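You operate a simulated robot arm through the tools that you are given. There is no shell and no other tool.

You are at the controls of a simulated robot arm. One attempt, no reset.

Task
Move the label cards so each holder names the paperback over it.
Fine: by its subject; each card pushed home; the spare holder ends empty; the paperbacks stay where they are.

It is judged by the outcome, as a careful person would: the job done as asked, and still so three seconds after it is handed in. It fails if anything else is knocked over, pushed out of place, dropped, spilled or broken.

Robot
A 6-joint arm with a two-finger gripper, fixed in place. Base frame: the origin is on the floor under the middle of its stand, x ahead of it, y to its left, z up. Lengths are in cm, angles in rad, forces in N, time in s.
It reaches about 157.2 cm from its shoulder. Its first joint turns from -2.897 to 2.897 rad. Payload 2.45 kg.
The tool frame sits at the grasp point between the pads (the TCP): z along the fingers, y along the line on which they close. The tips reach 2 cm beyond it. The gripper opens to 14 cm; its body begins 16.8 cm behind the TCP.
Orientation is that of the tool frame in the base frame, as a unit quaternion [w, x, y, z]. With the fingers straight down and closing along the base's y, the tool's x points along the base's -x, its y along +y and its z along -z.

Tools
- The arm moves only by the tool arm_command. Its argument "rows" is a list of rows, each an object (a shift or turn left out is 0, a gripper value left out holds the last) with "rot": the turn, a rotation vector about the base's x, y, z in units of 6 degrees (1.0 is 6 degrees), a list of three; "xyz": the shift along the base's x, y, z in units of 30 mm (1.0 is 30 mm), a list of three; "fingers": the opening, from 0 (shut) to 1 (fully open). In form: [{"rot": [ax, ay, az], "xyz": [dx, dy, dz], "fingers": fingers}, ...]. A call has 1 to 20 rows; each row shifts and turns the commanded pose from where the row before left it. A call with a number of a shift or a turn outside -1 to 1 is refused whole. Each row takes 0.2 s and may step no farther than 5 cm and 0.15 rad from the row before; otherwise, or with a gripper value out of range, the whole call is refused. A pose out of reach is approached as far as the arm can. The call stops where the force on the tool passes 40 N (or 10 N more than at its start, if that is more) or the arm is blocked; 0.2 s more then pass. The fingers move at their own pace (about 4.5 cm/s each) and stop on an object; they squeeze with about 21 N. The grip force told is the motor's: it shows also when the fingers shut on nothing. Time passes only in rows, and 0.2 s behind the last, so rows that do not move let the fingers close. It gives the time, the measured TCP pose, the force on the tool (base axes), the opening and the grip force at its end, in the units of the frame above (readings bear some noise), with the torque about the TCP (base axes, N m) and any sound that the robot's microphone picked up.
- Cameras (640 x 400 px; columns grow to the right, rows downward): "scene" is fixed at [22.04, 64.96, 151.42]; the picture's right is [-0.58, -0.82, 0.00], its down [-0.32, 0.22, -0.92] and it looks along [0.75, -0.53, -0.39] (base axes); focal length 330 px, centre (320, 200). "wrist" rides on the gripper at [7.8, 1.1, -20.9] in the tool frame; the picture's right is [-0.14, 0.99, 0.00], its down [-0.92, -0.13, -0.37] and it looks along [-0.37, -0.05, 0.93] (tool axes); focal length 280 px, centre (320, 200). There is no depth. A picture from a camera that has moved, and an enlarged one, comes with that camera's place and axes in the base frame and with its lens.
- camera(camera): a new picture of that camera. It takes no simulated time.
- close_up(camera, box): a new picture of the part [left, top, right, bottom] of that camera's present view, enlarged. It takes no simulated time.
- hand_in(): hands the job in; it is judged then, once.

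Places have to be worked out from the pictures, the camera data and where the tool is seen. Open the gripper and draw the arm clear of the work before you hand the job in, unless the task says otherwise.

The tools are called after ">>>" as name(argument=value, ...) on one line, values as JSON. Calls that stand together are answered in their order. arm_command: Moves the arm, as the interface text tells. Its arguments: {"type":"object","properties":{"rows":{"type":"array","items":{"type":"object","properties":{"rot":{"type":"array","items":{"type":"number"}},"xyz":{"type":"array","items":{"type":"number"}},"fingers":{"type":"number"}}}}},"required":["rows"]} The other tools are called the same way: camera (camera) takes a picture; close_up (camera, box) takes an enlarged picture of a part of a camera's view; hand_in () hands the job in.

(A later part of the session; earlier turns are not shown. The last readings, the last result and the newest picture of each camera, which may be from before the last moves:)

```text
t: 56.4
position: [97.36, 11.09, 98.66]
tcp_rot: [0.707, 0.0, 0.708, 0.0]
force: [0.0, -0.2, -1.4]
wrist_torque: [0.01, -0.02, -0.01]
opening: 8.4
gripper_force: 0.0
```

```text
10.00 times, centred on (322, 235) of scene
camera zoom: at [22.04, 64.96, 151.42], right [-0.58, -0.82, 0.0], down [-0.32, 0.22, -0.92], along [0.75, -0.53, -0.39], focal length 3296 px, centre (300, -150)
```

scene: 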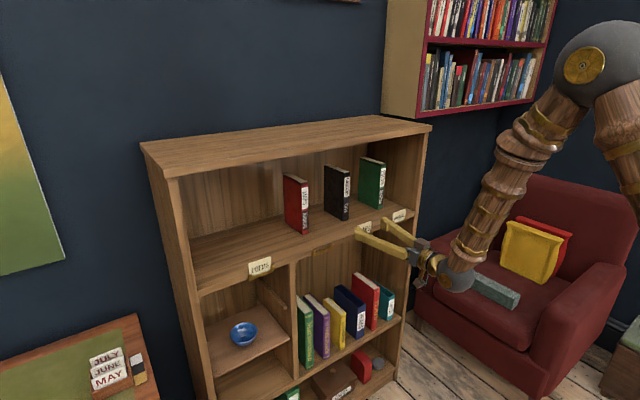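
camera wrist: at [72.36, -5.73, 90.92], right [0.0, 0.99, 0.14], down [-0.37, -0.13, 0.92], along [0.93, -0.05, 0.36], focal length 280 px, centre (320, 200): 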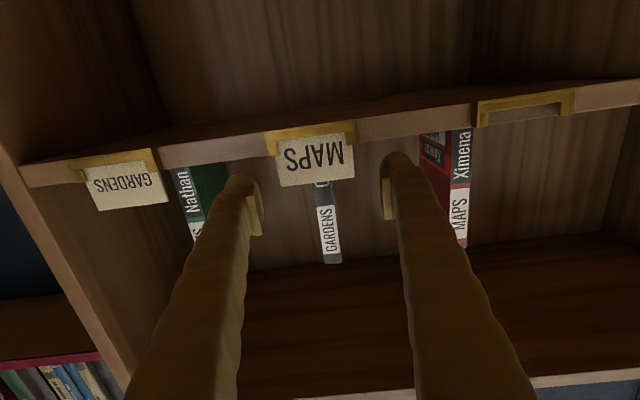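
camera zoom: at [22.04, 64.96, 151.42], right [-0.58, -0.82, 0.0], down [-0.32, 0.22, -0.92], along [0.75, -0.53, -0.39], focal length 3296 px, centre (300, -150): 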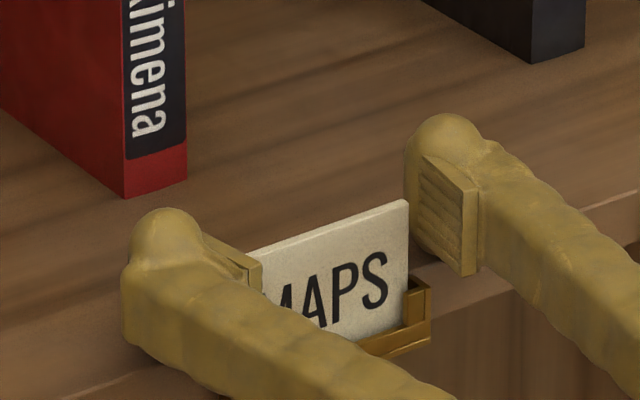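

MAPS is in the red book's holder, at the same height as the original card there. I'll back out and travel to the GARDENS card at y≈-25.

>>> arm_command(rows=[{"xyz": [-0.4, 0, 0]}, {"xyz": [-0.6, 0, 0.05], "fingers": 0.7}, {"xyz": [-0.5, 0, 0]}, {"xyz": [0, -0.4, 0]}, {"xyz": [0, -0.7, 0]}, {"xyz": [0, -0.95, 0]}, {"xyz": [0, -0.95, 0]}, {"xyz": [0, -0.95, 0]}, {"xyz": [0, -0.95, 0]}, {"xyz": [0, -0.95, 0]}, {"xyz": [0, -0.95, 0]}, {"xyz": [0, -0.95, 0]}, {"xyz": [0, -0.95, 0]}, {"xyz": [0, -0.95, 0]}, {"xyz": [0, -0.95, 0]}, {"xyz": [0, -0.95, 0]}, {"xyz": [0, -0.48, 0]}, {"xyz": [0, 0, 0]}, {"xyz": [0, 0, 0]}])

>>> camera(camera="wrist")

>>> camera(camera="scene")

>>> close_up(camera="wrist", box=[256, 110, 384, 190])

```text
t: 60.4
position: [92.86, -25.1, 98.72]
tcp_rot: [0.707, 0.0, 0.707, -0.001]
force: [0.5, 0.3, 0.2]
wrist_torque: [0.0, -0.01, 0.01]
opening: 9.79
gripper_force: 0.1
```

```text
taken
camera wrist: at [72.12, -23.99, 90.83], right [0.0, 0.99, 0.14], down [-0.37, -0.13, 0.92], along [0.93, -0.05, 0.36], focal length 280 px, centre (320, 200)
```

wrist: 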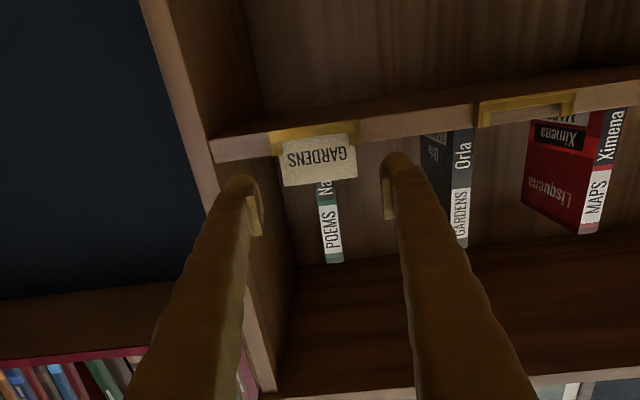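

```text
taken
```

scene: 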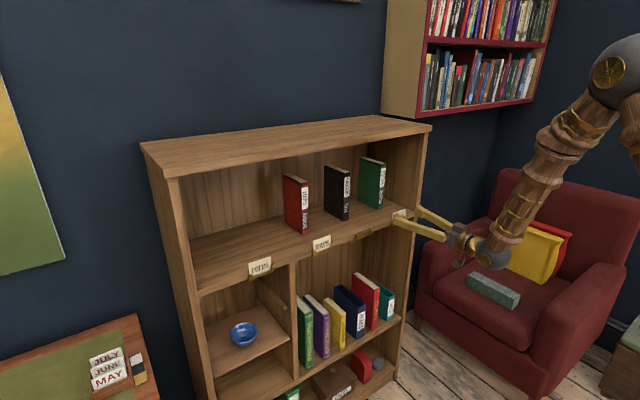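

```text
5.00 times, centred on (320, 150) of wrist
camera zoom: at [72.12, -23.99, 90.83], right [0.0, 0.99, 0.14], down [-0.37, -0.13, 0.92], along [0.93, -0.05, 0.36], focal length 1402 px, centre (320, 450)
```

zoom: 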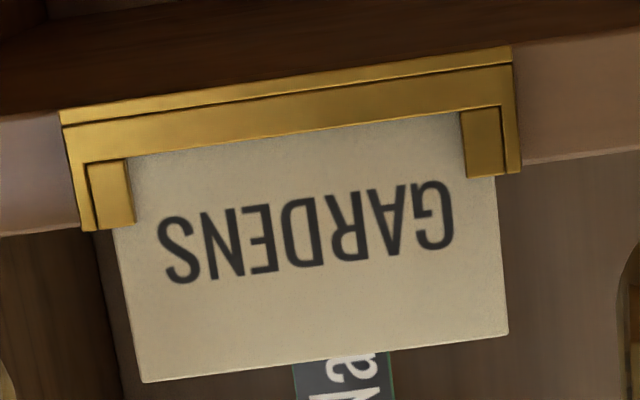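

The GARDENS card and its holder centre at y≈-25.04, the tool is at ≈-25.13, and the cabinet side panel at y≈-34.4 leaves room for the finger. I'll shift +0.1 in y, advance 4.7 cm and narrow the fingers.

>>> arm_command(rows=[{"xyz": [0.2, 0.033, 0], "fingers": 0.62}, {"xyz": [0.45, 0, 0]}, {"xyz": [0.45, 0, 0]}, {"xyz": [0.3, 0, 0]}, {"xyz": [0.17, 0, 0], "fingers": 0.565}, {"xyz": [0, 0, 0]}, {"xyz": [0, 0, 0]}])

>>> camera(camera="wrist")

>>> close_up(camera="wrist", box=[224, 110, 416, 230])

>>> close_up(camera="scene", box=[376, 193, 424, 223])

```text
t: 62.0
position: [97.67, -24.85, 98.82]
tcp_rot: [0.707, 0.0, 0.707, 0.0]
force: [-0.2, 0.0, -0.7]
wrist_torque: [-0.01, -0.02, 0.03]
opening: 7.9
gripper_force: 0.1
```

```text
taken
camera wrist: at [76.86, -23.8, 90.93], right [0.0, 0.99, 0.14], down [-0.37, -0.13, 0.92], along [0.93, -0.05, 0.36], focal length 280 px, centre (320, 200)
```

wrist: 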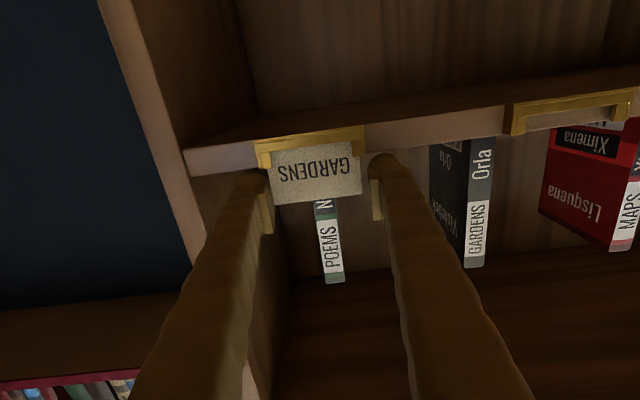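

```text
3.33 times, centred on (320, 170) of wrist
camera zoom: at [76.86, -23.8, 90.93], right [0.0, 0.99, 0.14], down [-0.37, -0.13, 0.92], along [0.93, -0.05, 0.36], focal length 935 px, centre (320, 300)
```

zoom: 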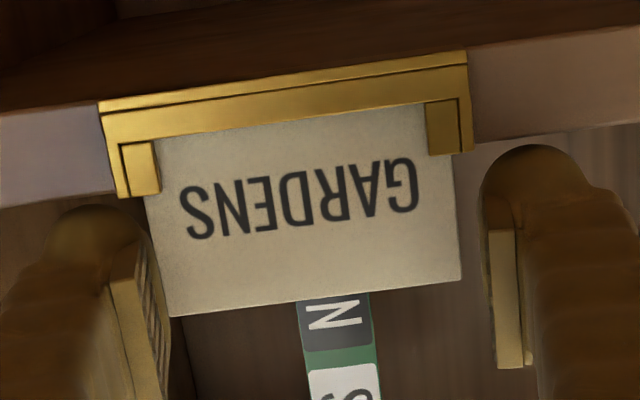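

```text
13.33 times, centred on (400, 208) of scene
camera zoom: at [22.04, 64.96, 151.42], right [-0.58, -0.82, 0.0], down [-0.32, 0.22, -0.92], along [0.75, -0.53, -0.39], focal length 4395 px, centre (-747, 93)
```

zoom: 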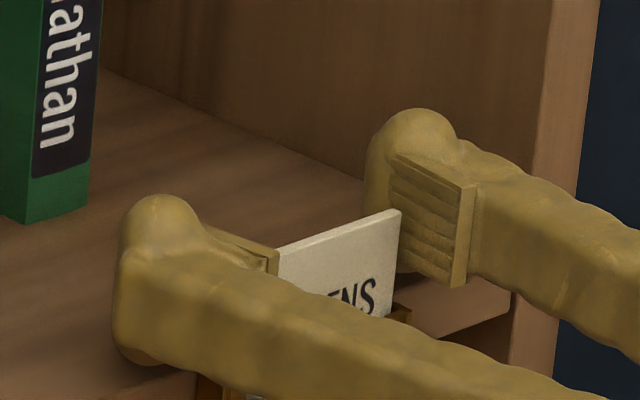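

The tool is ≈0.1 cm too far in +y. I'll trim it and then grip GARDENS.

>>> arm_command(rows=[{"xyz": [0, -0.033, 0]}, {"xyz": [0, 0, 0]}, {"fingers": 0.4}, {"xyz": [0, 0, 0]}, {"xyz": [0, 0, 0]}, {"xyz": [0, 0, 0]}, {"xyz": [0, 0, 0]}])

>>> close_up(camera="wrist", box=[224, 110, 416, 230])

```text
t: 63.6
position: [97.52, -25.06, 98.91]
tcp_rot: [0.707, -0.001, 0.708, 0.0]
force: [0.5, -0.1, 0.1]
wrist_torque: [-0.01, 0.01, -0.01]
opening: 6.71
gripper_force: 20.5
```

```text
3.33 times, centred on (320, 170) of wrist
camera zoom: at [76.82, -23.95, 91.0], right [0.0, 0.99, 0.14], down [-0.37, -0.13, 0.92], along [0.93, -0.05, 0.36], focal length 935 px, centre (320, 300)
```

zoom: 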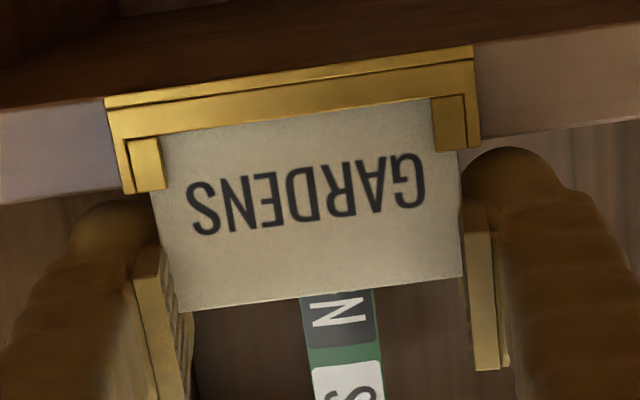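

Gripped with no side load. Lifting out, backing off, and carrying it +18 cm toward the black book's holder.

>>> arm_command(rows=[{"xyz": [0, 0, 0.1]}, {"xyz": [0, 0, 0.12]}, {"xyz": [0, 0, 0.12]}, {"xyz": [0, 0, 0.2]}, {"xyz": [0, 0, 0.25]}, {"xyz": [0, 0, 0.25]}, {"xyz": [0, 0, 0.2]}, {"xyz": [0, 0, 0]}])

>>> close_up(camera="wrist", box=[224, 80, 416, 200])

```text
t: 65.4
position: [97.44, -24.91, 102.63]
tcp_rot: [0.706, -0.001, 0.708, 0.0]
force: [-0.8, -0.7, -0.2]
wrist_torque: [0.02, 0.0, -0.02]
opening: 6.73
gripper_force: 21.7
```

```text
3.33 times, centred on (320, 140) of wrist
camera zoom: at [76.73, -23.92, 94.69], right [0.0, 0.99, 0.14], down [-0.37, -0.13, 0.92], along [0.93, -0.05, 0.36], focal length 935 px, centre (320, 400)
```

zoom: 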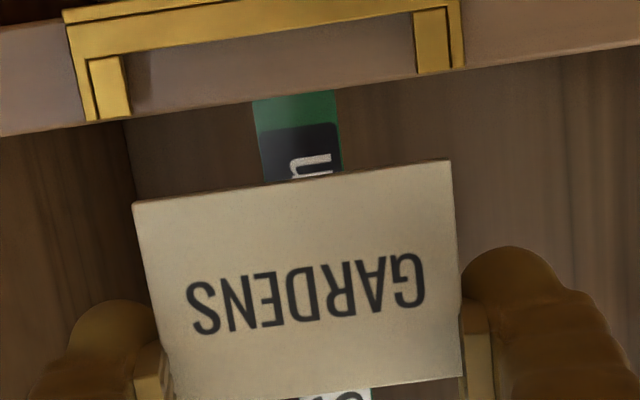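

GARDENS is held square and clear. Carrying it to the black book's holder.

>>> arm_command(rows=[{"xyz": [-0.5, 0, 0]}, {"xyz": [-0.5, 0, 0]}, {"xyz": [-0.35, 0, 0]}, {"xyz": [0, 0.4, 0]}, {"xyz": [0, 0.7, 0]}, {"xyz": [0, 0.95, 0]}, {"xyz": [0, 0.95, 0]}, {"xyz": [0, 0.95, 0]}, {"xyz": [0, 0.95, 0]}, {"xyz": [0, 0.72, 0]}, {"xyz": [0, 0.4, 0]}, {"xyz": [0, 0, 0]}, {"xyz": [0, 0, 0]}, {"xyz": [0.45, 0, 0]}, {"xyz": [0.45, 0, 0]}, {"xyz": [0.3, 0, 0]}, {"xyz": [0.13, 0, 0]}, {"xyz": [0, 0, 0]}, {"xyz": [0, 0, 0]}])

>>> close_up(camera="wrist", box=[224, 80, 416, 200])

>>> close_up(camera="scene", box=[330, 195, 394, 235])

```text
t: 69.4
position: [97.67, -7.04, 102.58]
tcp_rot: [0.706, 0.0, 0.708, -0.001]
force: [0.7, -0.3, -0.1]
wrist_torque: [0.02, 0.02, 0.01]
opening: 6.7
gripper_force: 20.7
```

```text
3.33 times, centred on (320, 140) of wrist
camera zoom: at [76.77, -5.84, 94.69], right [0.0, 0.99, 0.14], down [-0.37, -0.13, 0.92], along [0.93, -0.05, 0.36], focal length 935 px, centre (320, 400)
```

zoom: 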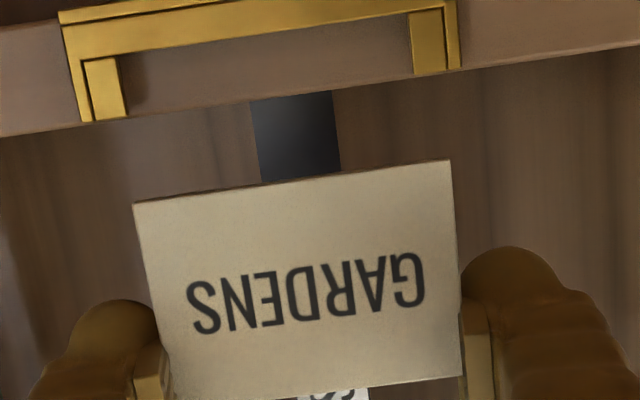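

```text
10.00 times, centred on (362, 215) of scene
camera zoom: at [22.04, 64.96, 151.42], right [-0.58, -0.82, 0.0], down [-0.32, 0.22, -0.92], along [0.75, -0.53, -0.39], focal length 3296 px, centre (-100, 50)
```

zoom: 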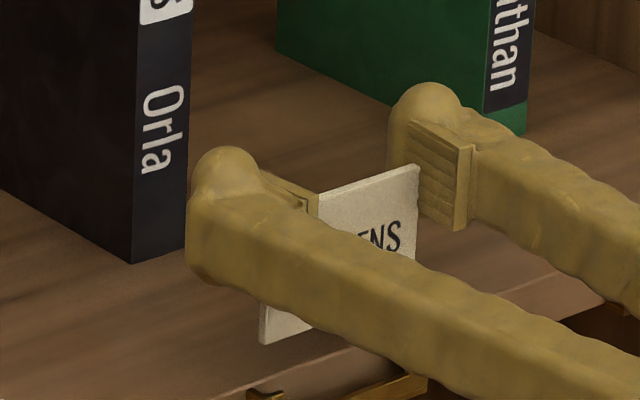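

Relative to the pickup view I'm about 0.06 cm too far in +y, and from the earlier holders the slot here should be ≈0.1 cm nearer in x. I'll apply both corrections and lower to just inside the slot mouth.

>>> arm_command(rows=[{"xyz": [-0.04, -0.02, 0]}, {"xyz": [0, 0, -0.2]}, {"xyz": [0, 0, -0.2]}, {"xyz": [0, 0, -0.12]}, {"xyz": [0, 0, -0.06]}, {"xyz": [0, 0, -0.05]}, {"xyz": [0, 0, 0]}])

>>> close_up(camera="wrist", box=[224, 100, 416, 220])

>>> close_up(camera="scene", box=[354, 212, 378, 232])

```text
t: 71.0
position: [97.42, -7.12, 100.7]
tcp_rot: [0.706, -0.001, 0.708, 0.0]
force: [0.2, -0.8, -0.4]
wrist_torque: [0.0, 0.04, -0.01]
opening: 6.69
gripper_force: 20.8
```

```text
3.33 times, centred on (320, 160) of wrist
camera zoom: at [76.7, -5.88, 92.77], right [0.0, 0.99, 0.14], down [-0.37, -0.13, 0.92], along [0.93, -0.05, 0.36], focal length 935 px, centre (320, 333)
```

zoom: 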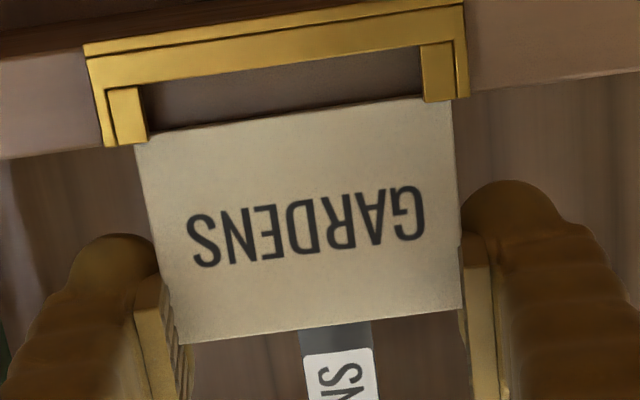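

```text
16.00 times, centred on (366, 222) of scene
camera zoom: at [22.04, 64.96, 151.42], right [-0.58, -0.82, 0.0], down [-0.32, 0.22, -0.92], along [0.75, -0.53, -0.39], focal length 5274 px, centre (-416, -152)
```

zoom: 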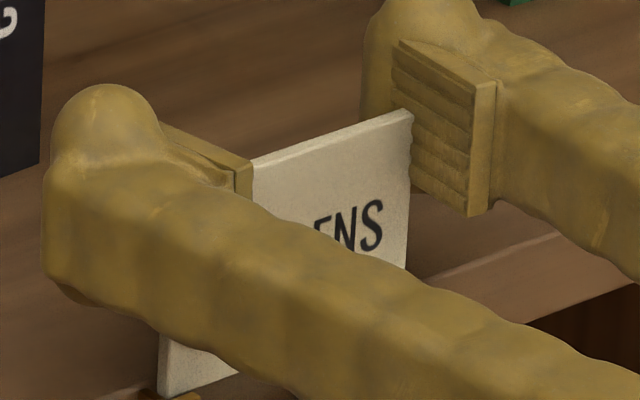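

No contact so far, and the bottom edge is just passing behind the lips. Continue down 0.6 cm.

>>> arm_command(rows=[{"xyz": [0, 0, -0.05]}, {"xyz": [0, 0, -0.05]}, {"xyz": [0, 0, -0.05]}, {"xyz": [0, 0, -0.05]}, {"xyz": [0, 0, 0]}])

>>> close_up(camera="wrist", box=[224, 100, 416, 220])

```text
t: 72.2
position: [97.45, -7.02, 100.12]
tcp_rot: [0.707, -0.001, 0.707, 0.0]
force: [0.9, -0.2, 0.1]
wrist_torque: [0.01, 0.0, -0.01]
opening: 6.71
gripper_force: 20.3
```

```text
3.33 times, centred on (320, 160) of wrist
camera zoom: at [76.61, -5.86, 92.15], right [0.0, 0.99, 0.14], down [-0.37, -0.13, 0.92], along [0.93, -0.05, 0.36], focal length 935 px, centre (320, 333)
```

zoom: 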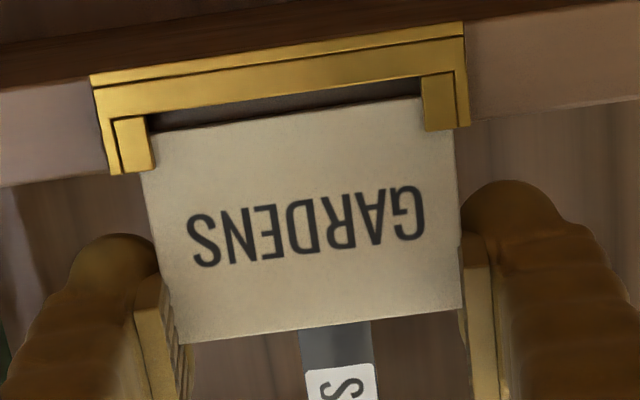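

It is sliding in freely. Lowering another 0.95 cm.

>>> arm_command(rows=[{"xyz": [0, 0, -0.08]}, {"xyz": [0, 0, -0.08]}, {"xyz": [0, 0, -0.08]}, {"xyz": [0, 0, -0.08]}, {"xyz": [0, 0, 0]}])

```text
t: 73.4
position: [97.52, -6.99, 99.18]
tcp_rot: [0.706, -0.001, 0.708, 0.0]
force: [-0.1, -0.1, -0.6]
wrist_torque: [0.0, 0.03, -0.01]
opening: 6.7
gripper_force: 21.0
```

Still no resistance (z=99.18, pickup height ≈98.95). I'll lower gently until it bottoms.

>>> arm_command(rows=[{"xyz": [0, 0, -0.04]}, {"xyz": [0, 0, -0.04]}, {"xyz": [0, 0, -0.02]}, {"xyz": [0, 0, 0]}])

>>> close_up(camera="wrist", box=[224, 110, 416, 230])

```text
t: 74.4
position: [97.49, -6.98, 98.85]
tcp_rot: [0.707, -0.001, 0.707, -0.001]
force: [0.7, -1.4, 7.7]
wrist_torque: [-0.04, 0.0, 0.0]
opening: 6.68
gripper_force: 21.5
```

```text
3.33 times, centred on (320, 170) of wrist
camera zoom: at [76.72, -5.89, 90.94], right [0.0, 0.99, 0.14], down [-0.37, -0.13, 0.92], along [0.93, -0.05, 0.36], focal length 935 px, centre (320, 300)
```

zoom: 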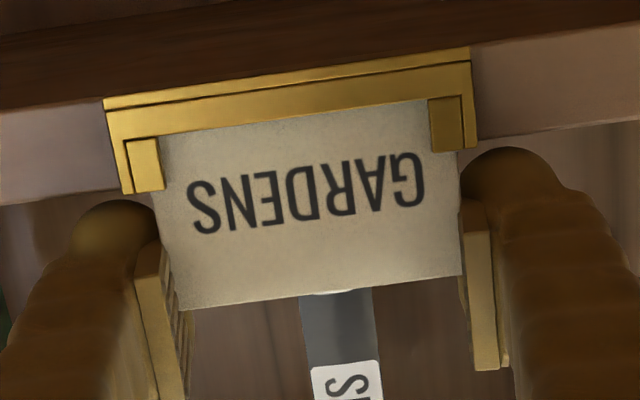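

The card bottomed with +7.7 N, fully home. Releasing and checking.

>>> arm_command(rows=[{"fingers": 0.6}, {"xyz": [0, 0, 0]}, {"xyz": [0, 0, 0]}, {"xyz": [0, 0, 0]}])

>>> close_up(camera="wrist", box=[224, 110, 416, 230])

>>> close_up(camera="scene", box=[340, 205, 388, 235])

```text
t: 75.4
position: [97.48, -6.99, 98.7]
tcp_rot: [0.707, 0.0, 0.707, 0.0]
force: [-1.0, -0.3, 0.3]
wrist_torque: [0.0, 0.03, 0.01]
opening: 8.42
gripper_force: 0.0
```

```text
3.33 times, centred on (320, 170) of wrist
camera zoom: at [76.71, -5.89, 90.9], right [0.0, 0.99, 0.14], down [-0.37, -0.13, 0.92], along [0.93, -0.05, 0.36], focal length 935 px, centre (320, 300)
```

zoom: 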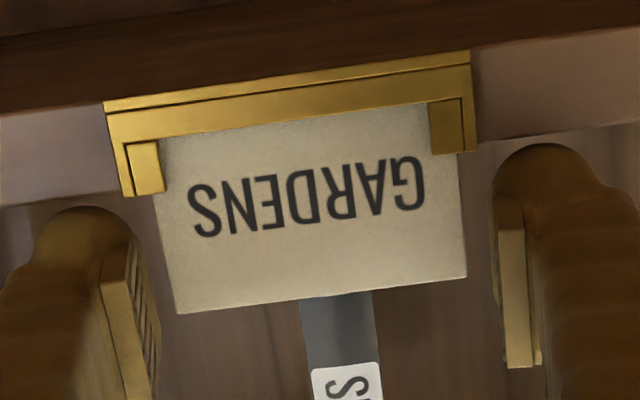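

```text
13.33 times, centred on (364, 220) of scene
camera zoom: at [22.04, 64.96, 151.42], right [-0.58, -0.82, 0.0], down [-0.32, 0.22, -0.92], along [0.75, -0.53, -0.39], focal length 4395 px, centre (-267, -67)
```

zoom: 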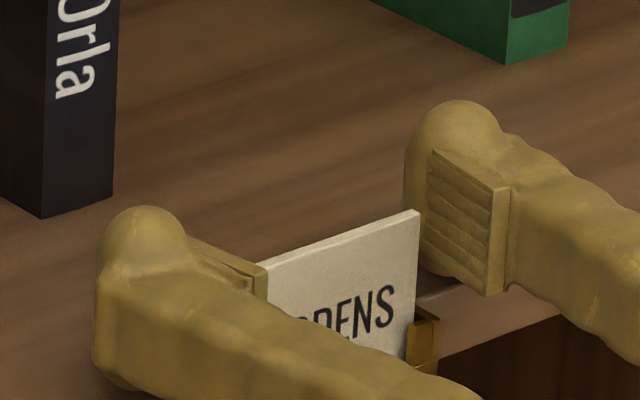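

GARDENS is seated under the black book. I'll back out and travel to the spare holder to fetch POEMS.

>>> arm_command(rows=[{"xyz": [-0.4, 0, 0]}, {"xyz": [-0.6, 0, 0], "fingers": 0.7}, {"xyz": [-0.5, 0, 0]}, {"xyz": [0, 0.4, 0]}, {"xyz": [0, 0.7, 0]}, {"xyz": [0, 0.95, 0]}, {"xyz": [0, 0.95, 0]}, {"xyz": [0, 0.95, 0]}, {"xyz": [0, 0.95, 0]}, {"xyz": [0, 0.95, 0]}, {"xyz": [0, 0.95, 0]}, {"xyz": [0, 0.95, 0]}, {"xyz": [0, 0.95, 0]}, {"xyz": [0, 0.95, 0]}, {"xyz": [0, 0.95, 0]}, {"xyz": [0, 0.95, 0]}, {"xyz": [0, 0.95, 0]}, {"xyz": [0, 0.5, 0]}, {"xyz": [0, 0.33, 0]}, {"xyz": [0, 0, 0]}])

>>> close_up(camera="wrist", box=[256, 110, 384, 190])

>>> camera(camera="scene")

```text
t: 79.6
position: [92.96, 32.96, 98.72]
tcp_rot: [0.706, 0.0, 0.708, -0.001]
force: [-0.3, 0.2, -0.5]
wrist_torque: [0.01, -0.01, 0.0]
opening: 9.83
gripper_force: 0.0
```

```text
5.00 times, centred on (320, 150) of wrist
camera zoom: at [72.13, 34.08, 90.82], right [0.0, 0.99, 0.14], down [-0.37, -0.13, 0.92], along [0.93, -0.05, 0.36], focal length 1402 px, centre (320, 450)
```

zoom: 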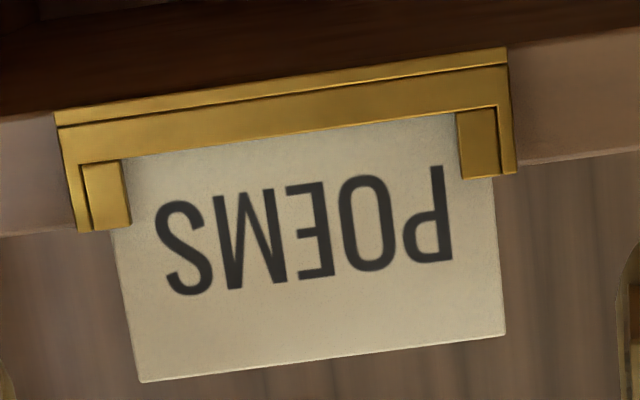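

```text
taken
```

scene: 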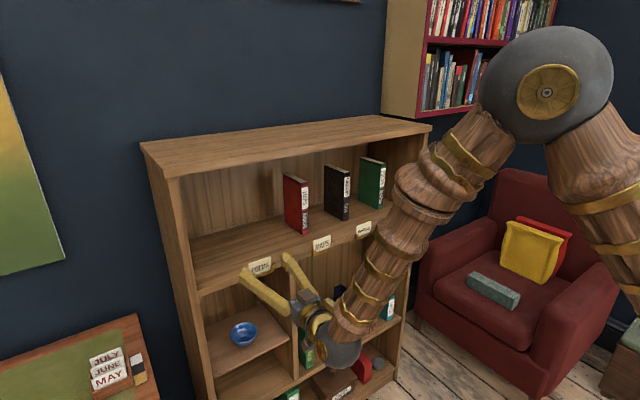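

The card is centred at y≈32.99 and the tool at ≈32.94. I'll shift +0.05, advance 4.6 cm and narrow the fingers.

>>> arm_command(rows=[{"xyz": [0.2, 0.018, 0.02], "fingers": 0.62}, {"xyz": [0.45, 0, 0]}, {"xyz": [0.45, 0, 0]}, {"xyz": [0.3, 0, 0]}, {"xyz": [0.14, 0, 0], "fingers": 0.565}, {"xyz": [0, 0, 0]}, {"xyz": [0, 0, 0]}])

>>> close_up(camera="wrist", box=[224, 110, 416, 230])

>>> close_up(camera="scene", box=[240, 240, 304, 280])

```text
t: 81.2
position: [97.5, 33.0, 98.65]
tcp_rot: [0.707, 0.0, 0.707, 0.0]
force: [0.4, 0.9, 0.0]
wrist_torque: [0.0, 0.0, 0.02]
opening: 7.92
gripper_force: 0.1
```

```text
3.33 times, centred on (320, 170) of wrist
camera zoom: at [76.77, 34.12, 90.83], right [0.0, 0.99, 0.14], down [-0.37, -0.13, 0.92], along [0.93, -0.05, 0.36], focal length 935 px, centre (320, 300)
```

zoom: 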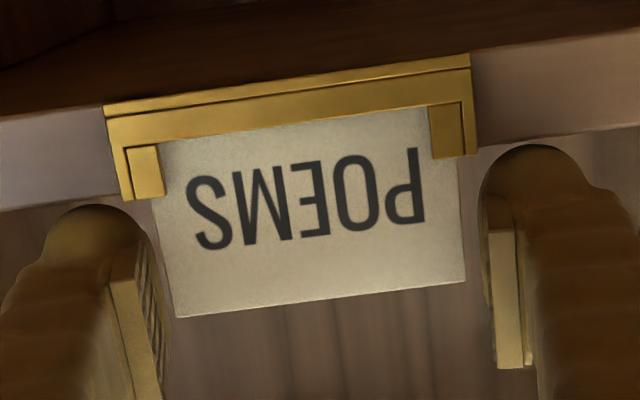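

```text
10.00 times, centred on (272, 260) of scene
camera zoom: at [22.04, 64.96, 151.42], right [-0.58, -0.82, 0.0], down [-0.32, 0.22, -0.92], along [0.75, -0.53, -0.39], focal length 3296 px, centre (800, -400)
```

zoom: 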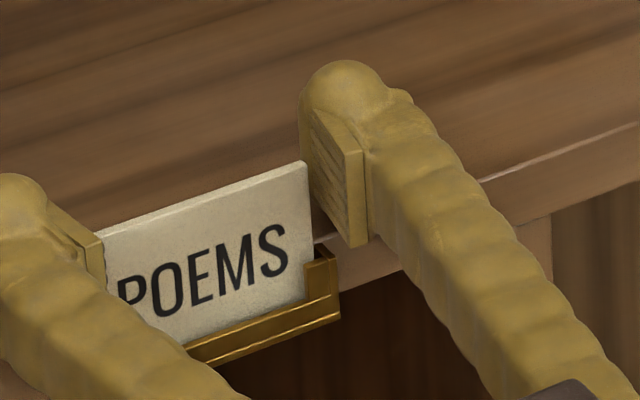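

Well aligned. I'll raise 0.1 cm for finger clearance later and grip POEMS.

>>> arm_command(rows=[{"xyz": [0, 0, 0.035]}, {"xyz": [0, 0, 0]}, {"fingers": 0.4}, {"xyz": [0, 0, 0]}, {"xyz": [0, 0, 0]}, {"xyz": [0, 0, 0]}, {"xyz": [0, 0, 0]}])

>>> close_up(camera="wrist", box=[224, 110, 416, 230])

```text
t: 82.8
position: [97.67, 33.02, 98.86]
tcp_rot: [0.706, 0.0, 0.708, 0.0]
force: [0.6, -0.3, 0.6]
wrist_torque: [-0.02, -0.01, 0.02]
opening: 6.71
gripper_force: 21.1
```

```text
3.33 times, centred on (320, 170) of wrist
camera zoom: at [76.79, 34.07, 90.95], right [0.0, 0.99, 0.14], down [-0.37, -0.13, 0.92], along [0.93, -0.05, 0.36], focal length 935 px, centre (320, 300)
```

zoom: 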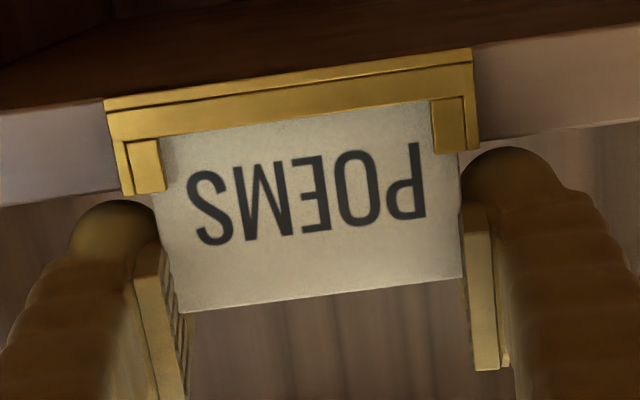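

Gripped with no side load. I'll lift out, check, then back off and start the long carry to the green book's holder at y≈-25.04.

>>> arm_command(rows=[{"xyz": [0, 0, 0.1]}, {"xyz": [0, 0, 0.12]}, {"xyz": [0, 0, 0.12]}, {"xyz": [0, 0, 0.2]}, {"xyz": [0, 0, 0.25]}, {"xyz": [0, 0, 0.25]}, {"xyz": [0, 0, 0.2]}, {"xyz": [0, 0, 0]}, {"xyz": [-0.5, 0, 0]}, {"xyz": [-0.5, 0, 0]}, {"xyz": [-0.35, 0, 0]}, {"xyz": [0, -0.4, 0]}, {"xyz": [0, -0.7, 0]}, {"xyz": [0, -0.95, 0]}, {"xyz": [0, -0.95, 0]}, {"xyz": [0, -0.95, 0]}, {"xyz": [0, -0.95, 0]}, {"xyz": [0, -0.95, 0]}, {"xyz": [0, -0.95, 0]}, {"xyz": [0, -0.95, 0]}])

>>> close_up(camera="wrist", box=[224, 80, 416, 200])

```text
t: 87.0
position: [93.42, 9.61, 102.67]
tcp_rot: [0.707, 0.001, 0.707, -0.001]
force: [0.3, -0.3, -0.1]
wrist_torque: [0.01, -0.01, 0.01]
opening: 6.73
gripper_force: 21.2
```

```text
3.33 times, centred on (320, 140) of wrist
camera zoom: at [72.64, 10.79, 94.85], right [0.0, 0.99, 0.14], down [-0.37, -0.13, 0.92], along [0.93, -0.05, 0.36], focal length 935 px, centre (320, 400)
```

zoom: 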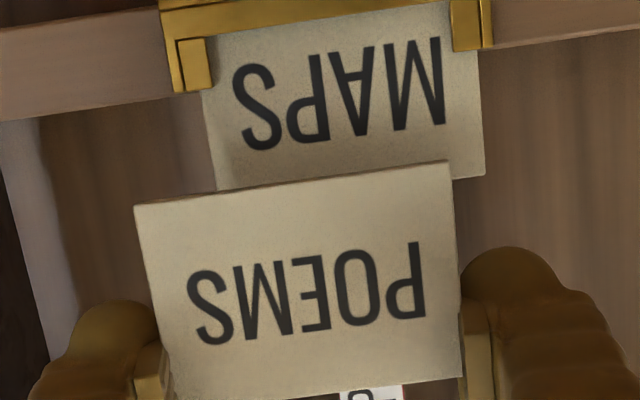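

POEMS is held square as it passes the now correctly labelled MAPS holder. Continue to y≈-24 and move forward partway.

>>> arm_command(rows=[{"xyz": [0, -0.95, 0]}, {"xyz": [0, -0.95, 0]}, {"xyz": [0, -0.95, 0]}, {"xyz": [0, -0.95, 0]}, {"xyz": [0, -0.95, 0]}, {"xyz": [0, -0.95, 0]}, {"xyz": [0, -0.95, 0]}, {"xyz": [0, -0.95, 0]}, {"xyz": [0, -0.95, 0]}, {"xyz": [0, -0.95, 0]}, {"xyz": [0, -0.95, 0]}, {"xyz": [0, -0.7, 0]}, {"xyz": [0, -0.42, 0]}, {"xyz": [0, 0, 0]}, {"xyz": [0, 0, 0]}, {"xyz": [0.45, 0, 0]}, {"xyz": [0.45, 0, 0]}, {"xyz": [0.3, 0, 0]}, {"xyz": [0.12, 0, 0]}, {"xyz": [0, 0, 0]}])

>>> close_up(camera="wrist", box=[224, 80, 416, 200])

>>> camera(camera="scene")

```text
t: 91.2
position: [97.62, -25.12, 102.52]
tcp_rot: [0.706, -0.001, 0.708, 0.0]
force: [0.8, 0.6, -0.2]
wrist_torque: [0.01, 0.0, 0.01]
opening: 6.68
gripper_force: 20.9
```

```text
3.33 times, centred on (320, 140) of wrist
camera zoom: at [76.75, -24.02, 94.7], right [0.0, 0.99, 0.14], down [-0.37, -0.13, 0.92], along [0.93, -0.05, 0.36], focal length 935 px, centre (320, 400)
```

zoom: 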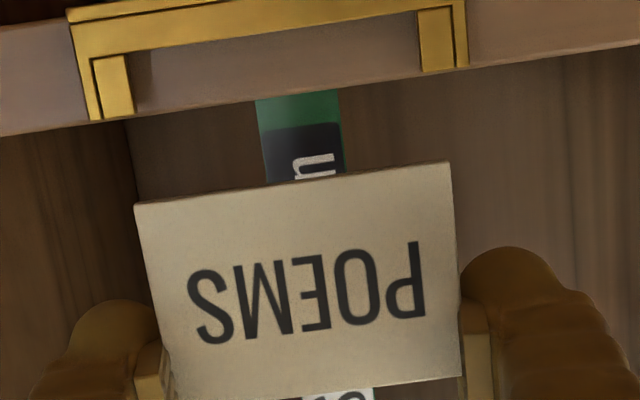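

```text
taken
```

scene: 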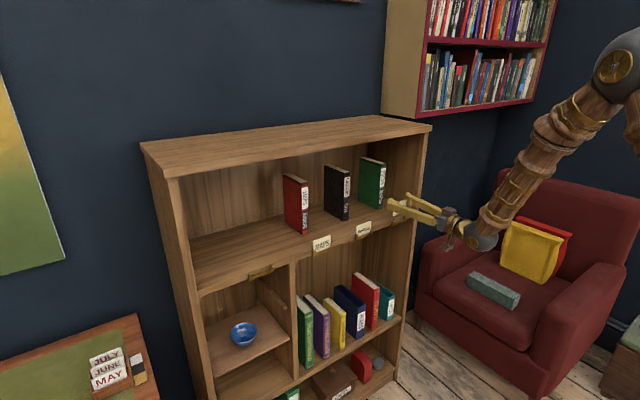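

The tool is about 0.11 cm too far in -y. I'll correct that, trim x by -0.04, and lower to the slot mouth.

>>> arm_command(rows=[{"xyz": [-0.015, 0.037, 0]}, {"xyz": [0, 0, -0.2]}, {"xyz": [0, 0, -0.2]}, {"xyz": [0, 0, -0.12]}, {"xyz": [0, 0, 0]}, {"xyz": [0, 0, 0]}])

>>> close_up(camera="wrist", box=[224, 100, 416, 220])

>>> close_up(camera="scene", box=[384, 196, 416, 222])

```text
t: 92.6
position: [97.6, -25.0, 101.15]
tcp_rot: [0.706, 0.0, 0.708, -0.001]
force: [-0.2, -0.5, 1.0]
wrist_torque: [0.0, 0.05, -0.01]
opening: 6.68
gripper_force: 20.5
```

```text
3.33 times, centred on (320, 160) of wrist
camera zoom: at [76.76, -23.85, 93.29], right [0.0, 0.99, 0.14], down [-0.37, -0.13, 0.92], along [0.93, -0.05, 0.36], focal length 935 px, centre (320, 333)
```

zoom: 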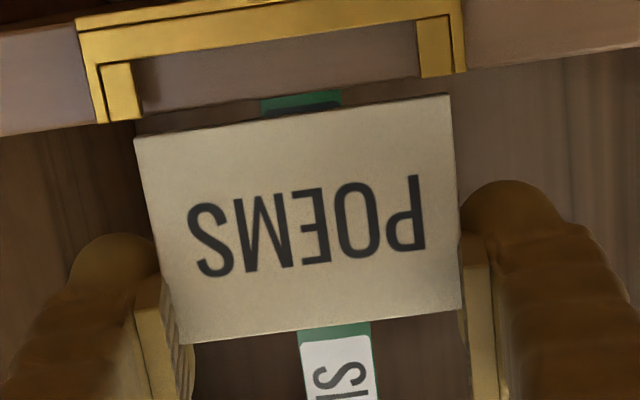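

```text
15.38 times, centred on (400, 209) of scene
camera zoom: at [22.04, 64.96, 151.42], right [-0.58, -0.82, 0.0], down [-0.32, 0.22, -0.92], along [0.75, -0.53, -0.39], focal length 5071 px, centre (-911, 62)
```

zoom: 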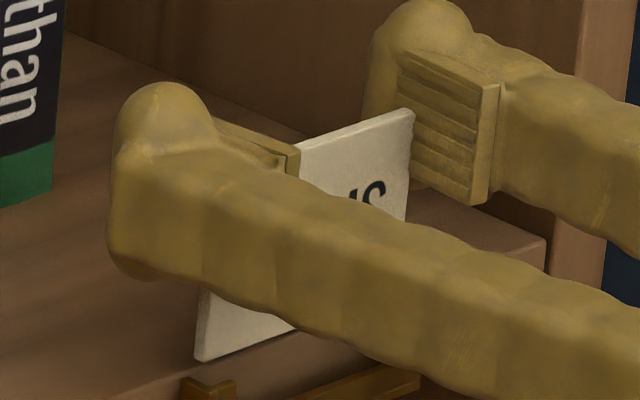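

Alignment looks right and the card is just above the slot. Lowering gently into the mouth.

>>> arm_command(rows=[{"xyz": [0, -0.01, -0.05]}, {"xyz": [0, 0, -0.05]}, {"xyz": [0, 0, -0.05]}, {"xyz": [0, 0, 0]}])

>>> close_up(camera="wrist", box=[224, 100, 416, 220])

>>> close_up(camera="scene", box=[384, 200, 416, 226])

```text
t: 93.6
position: [97.6, -24.87, 100.78]
tcp_rot: [0.707, -0.001, 0.708, 0.0]
force: [0.1, 0.7, 0.0]
wrist_torque: [0.01, -0.02, 0.0]
opening: 6.65
gripper_force: 21.2
```

```text
3.33 times, centred on (320, 160) of wrist
camera zoom: at [76.74, -23.84, 92.84], right [0.0, 0.99, 0.14], down [-0.37, -0.13, 0.92], along [0.93, -0.05, 0.36], focal length 935 px, centre (320, 333)
```

zoom: 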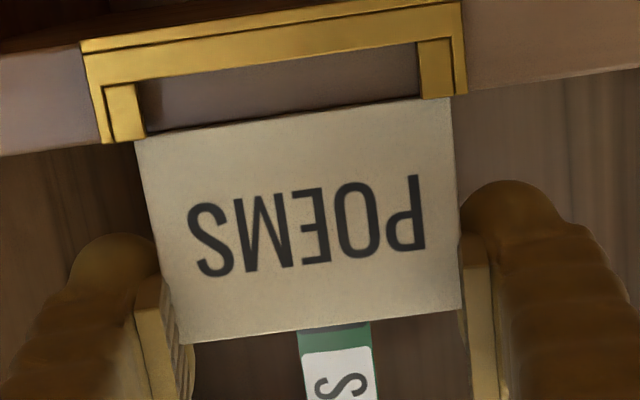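

```text
15.38 times, centred on (400, 213) of scene
camera zoom: at [22.04, 64.96, 151.42], right [-0.58, -0.82, 0.0], down [-0.32, 0.22, -0.92], along [0.75, -0.53, -0.39], focal length 5071 px, centre (-911, 0)
```

zoom: 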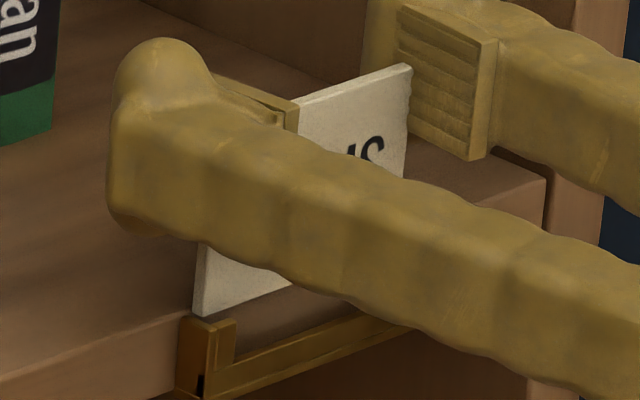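

The scene view shows the card's near corner right over the slot, perhaps 0.05–0.1 cm off toward +y/+x. I'll trim both by -0.05 cm and lower 0.45 cm.

>>> arm_command(rows=[{"xyz": [-0.018, -0.022, 0]}, {"xyz": [0, 0, -0.05]}, {"xyz": [0, 0, -0.05]}, {"xyz": [0, 0, -0.05]}, {"xyz": [0, 0, 0]}])

>>> close_up(camera="wrist", box=[224, 100, 416, 220])

>>> close_up(camera="scene", box=[384, 200, 416, 226])

```text
t: 94.8
position: [97.5, -24.99, 100.17]
tcp_rot: [0.707, -0.001, 0.708, 0.0]
force: [0.3, -0.1, -0.7]
wrist_torque: [0.01, 0.01, -0.02]
opening: 6.66
gripper_force: 21.2
```

```text
3.33 times, centred on (320, 160) of wrist
camera zoom: at [76.64, -23.85, 92.38], right [0.0, 0.99, 0.14], down [-0.37, -0.13, 0.92], along [0.93, -0.05, 0.36], focal length 935 px, centre (320, 333)
```

zoom: 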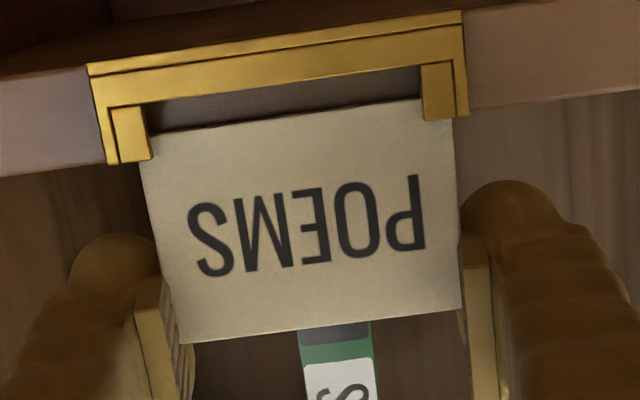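

```text
15.38 times, centred on (400, 213) of scene
camera zoom: at [22.04, 64.96, 151.42], right [-0.58, -0.82, 0.0], down [-0.32, 0.22, -0.92], along [0.75, -0.53, -0.39], focal length 5071 px, centre (-911, 0)
```

zoom: 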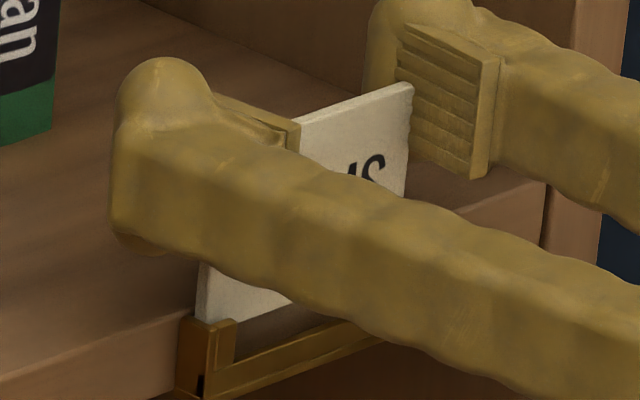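

The card's bottom is now inside the slot with no force. Continuing down about 0.95 cm.

>>> arm_command(rows=[{"xyz": [0, 0, -0.08]}, {"xyz": [0, 0, -0.08]}, {"xyz": [0, 0, -0.08]}, {"xyz": [0, 0, -0.08]}, {"xyz": [0, 0, 0]}])

>>> close_up(camera="wrist", box=[224, 100, 416, 220])

```text
t: 96.0
position: [97.42, -24.95, 99.17]
tcp_rot: [0.706, -0.001, 0.708, 0.0]
force: [-0.2, -0.9, -0.1]
wrist_torque: [0.01, 0.02, 0.0]
opening: 6.66
gripper_force: 20.8
```

```text
3.33 times, centred on (320, 160) of wrist
camera zoom: at [76.66, -23.87, 91.33], right [0.0, 0.99, 0.14], down [-0.37, -0.13, 0.92], along [0.93, -0.05, 0.36], focal length 935 px, centre (320, 333)
```

zoom: 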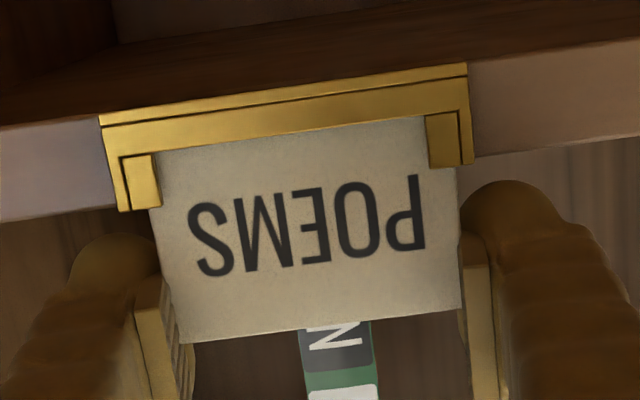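

Sliding in freely, with about 0.3 cm to go. Lowering until it bottoms.

>>> arm_command(rows=[{"xyz": [0, 0, -0.05]}, {"xyz": [0, 0, -0.04]}, {"xyz": [0, 0, -0.03]}, {"xyz": [0, 0, 0]}])

```text
t: 97.0
position: [97.46, -25.05, 98.79]
tcp_rot: [0.707, 0.001, 0.707, -0.001]
force: [0.4, -0.1, 0.4]
wrist_torque: [-0.01, -0.01, -0.02]
opening: 6.67
gripper_force: 21.1
```

>>> arm_command(rows=[{"xyz": [0, 0, -0.03]}, {"xyz": [0, 0, -0.02]}, {"xyz": [0, 0, 0]}])

```text
t: 97.8
position: [97.36, -24.94, 98.77]
tcp_rot: [0.707, 0.001, 0.707, -0.002]
force: [0.0, -2.0, 6.0]
wrist_torque: [-0.03, -0.01, -0.01]
opening: 6.67
gripper_force: 21.9
```

The POEMS card bottomed with +6 N. Releasing and checking it.

>>> arm_command(rows=[{"fingers": 0.6}, {"xyz": [0, 0, 0]}, {"xyz": [0, 0, 0]}, {"xyz": [0, 0, 0]}])

>>> close_up(camera="wrist", box=[224, 110, 416, 230])

>>> close_up(camera="scene", box=[376, 193, 424, 223])

```text
t: 98.8
position: [97.41, -24.87, 98.77]
tcp_rot: [0.707, 0.0, 0.708, -0.001]
force: [0.7, 0.4, -0.1]
wrist_torque: [0.0, 0.01, 0.01]
opening: 8.4
gripper_force: 0.0
```

```text
3.33 times, centred on (320, 170) of wrist
camera zoom: at [76.64, -23.86, 90.86], right [0.0, 0.99, 0.14], down [-0.37, -0.13, 0.92], along [0.93, -0.05, 0.36], focal length 935 px, centre (320, 300)
```

zoom: 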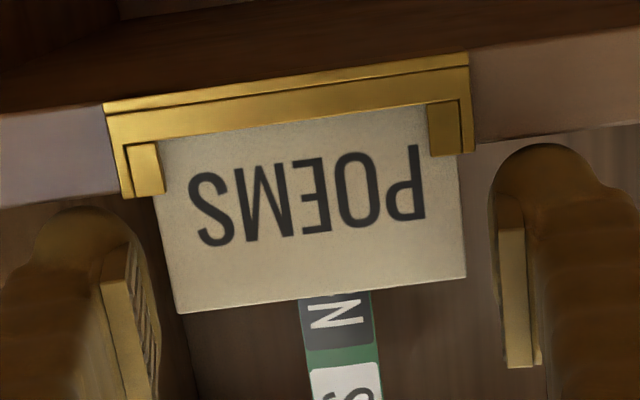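

```text
13.33 times, centred on (400, 208) of scene
camera zoom: at [22.04, 64.96, 151.42], right [-0.58, -0.82, 0.0], down [-0.32, 0.22, -0.92], along [0.75, -0.53, -0.39], focal length 4395 px, centre (-747, 93)
```

zoom: 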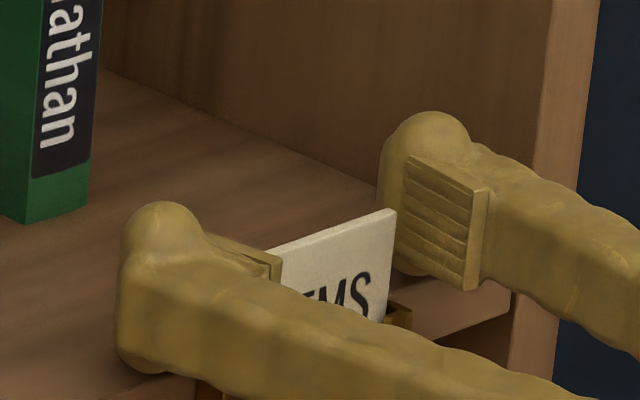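

POEMS is seated under the green book. I'll back straight out, clear of the shelf, and inspect all four holders.

>>> arm_command(rows=[{"xyz": [-0.4, 0, 0]}, {"xyz": [-0.6, 0, 0]}, {"xyz": [-0.8, 0, 0], "fingers": 0.7}, {"xyz": [-0.8, 0.5, 0]}, {"xyz": [-0.8, 0.8, 0]}, {"xyz": [-0.8, 0.8, 0]}, {"xyz": [-0.3, 0.8, 0]}, {"xyz": [0, 0.8, 0]}, {"xyz": [0, 0.8, 0]}, {"xyz": [0, 0.8, 0]}, {"xyz": [0, 0.8, 0]}, {"xyz": [0, 0.4, 0]}, {"xyz": [0, 0, 0]}])

>>> camera(camera="scene")

>>> camera(camera="wrist")

>>> close_up(camera="scene", box=[230, 195, 422, 290])

```text
t: 101.6
position: [83.99, -5.35, 98.73]
tcp_rot: [0.707, 0.0, 0.707, 0.0]
force: [-0.2, 0.2, 0.4]
wrist_torque: [0.0, 0.02, -0.01]
opening: 9.81
gripper_force: 0.1
```

```text
taken
```

scene: 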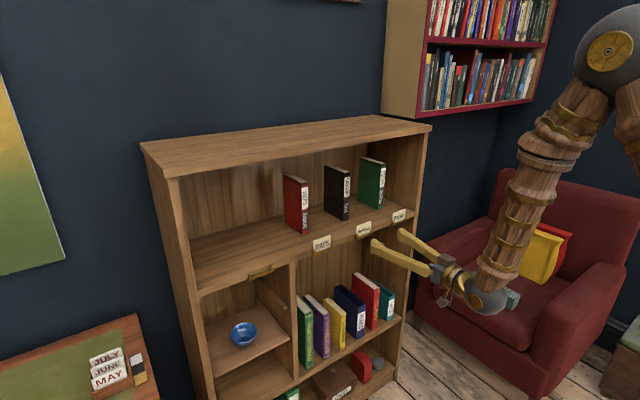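

```text
taken
camera wrist: at [63.17, -4.29, 90.9], right [0.0, 0.99, 0.14], down [-0.37, -0.13, 0.92], along [0.93, -0.05, 0.36], focal length 280 px, centre (320, 200)
```

wrist: 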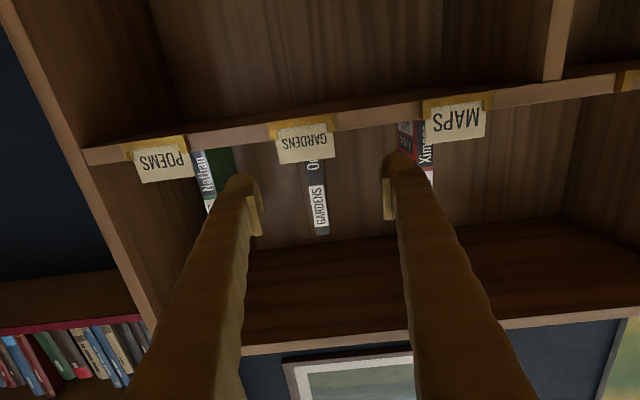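

```text
3.33 times, centred on (326, 242) of scene
camera zoom: at [22.04, 64.96, 151.42], right [-0.58, -0.82, 0.0], down [-0.32, 0.22, -0.92], along [0.75, -0.53, -0.39], focal length 1099 px, centre (300, 58)
```

zoom: 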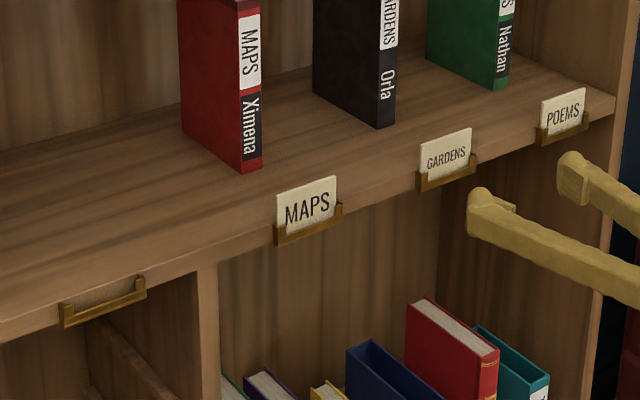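

All three cards are in the right holders and the spare is empty. I'll inspect each closely to confirm it's fully seated, especially MAPS, which dropped its last few millimetres.

>>> close_up(camera="scene", box=[295, 220, 345, 260])

>>> close_up(camera="scene", box=[340, 205, 390, 245])

>>> close_up(camera="scene", box=[376, 195, 426, 235])

>>> close_up(camera="scene", box=[270, 140, 430, 240])

```text
10.00 times, centred on (320, 240) of scene
camera zoom: at [22.04, 64.96, 151.42], right [-0.58, -0.82, 0.0], down [-0.32, 0.22, -0.92], along [0.75, -0.53, -0.39], focal length 3296 px, centre (320, -200)
```

zoom: 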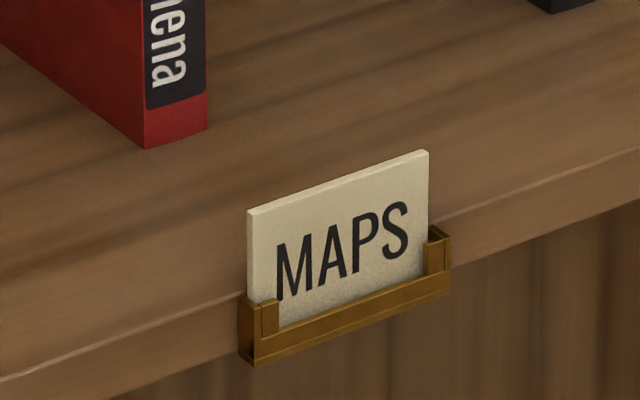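

```text
10.00 times, centred on (365, 225) of scene
camera zoom: at [22.04, 64.96, 151.42], right [-0.58, -0.82, 0.0], down [-0.32, 0.22, -0.92], along [0.75, -0.53, -0.39], focal length 3296 px, centre (-130, -50)
```

zoom: 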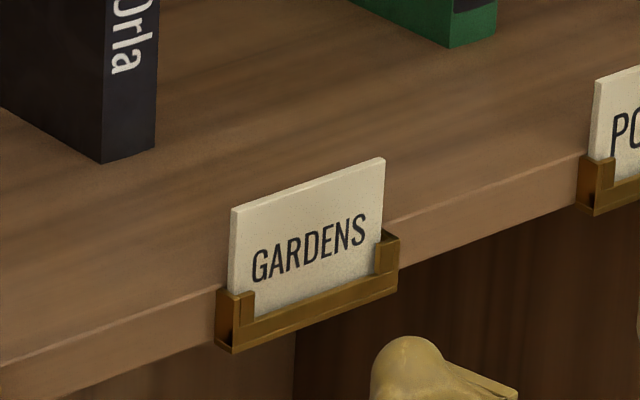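

```text
10.00 times, centred on (401, 215) of scene
camera zoom: at [22.04, 64.96, 151.42], right [-0.58, -0.82, 0.0], down [-0.32, 0.22, -0.92], along [0.75, -0.53, -0.39], focal length 3296 px, centre (-490, 50)
```

zoom: 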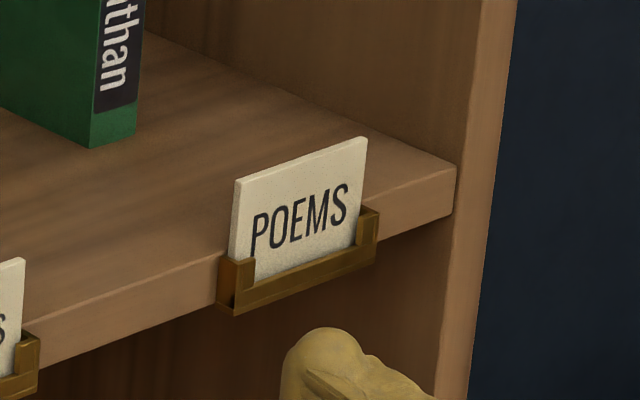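

```text
4.00 times, centred on (350, 190) of scene
camera zoom: at [22.04, 64.96, 151.42], right [-0.58, -0.82, 0.0], down [-0.32, 0.22, -0.92], along [0.75, -0.53, -0.39], focal length 1318 px, centre (200, 240)
```

zoom: 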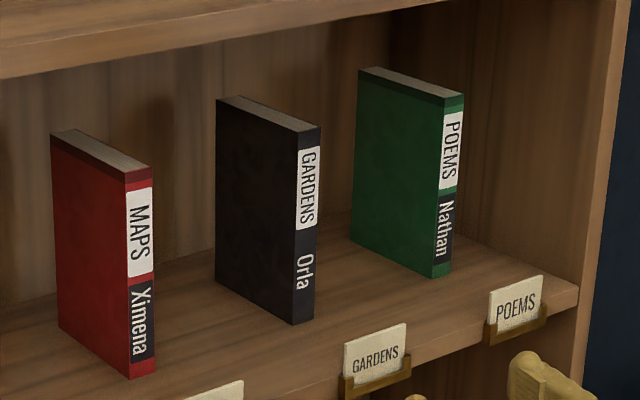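

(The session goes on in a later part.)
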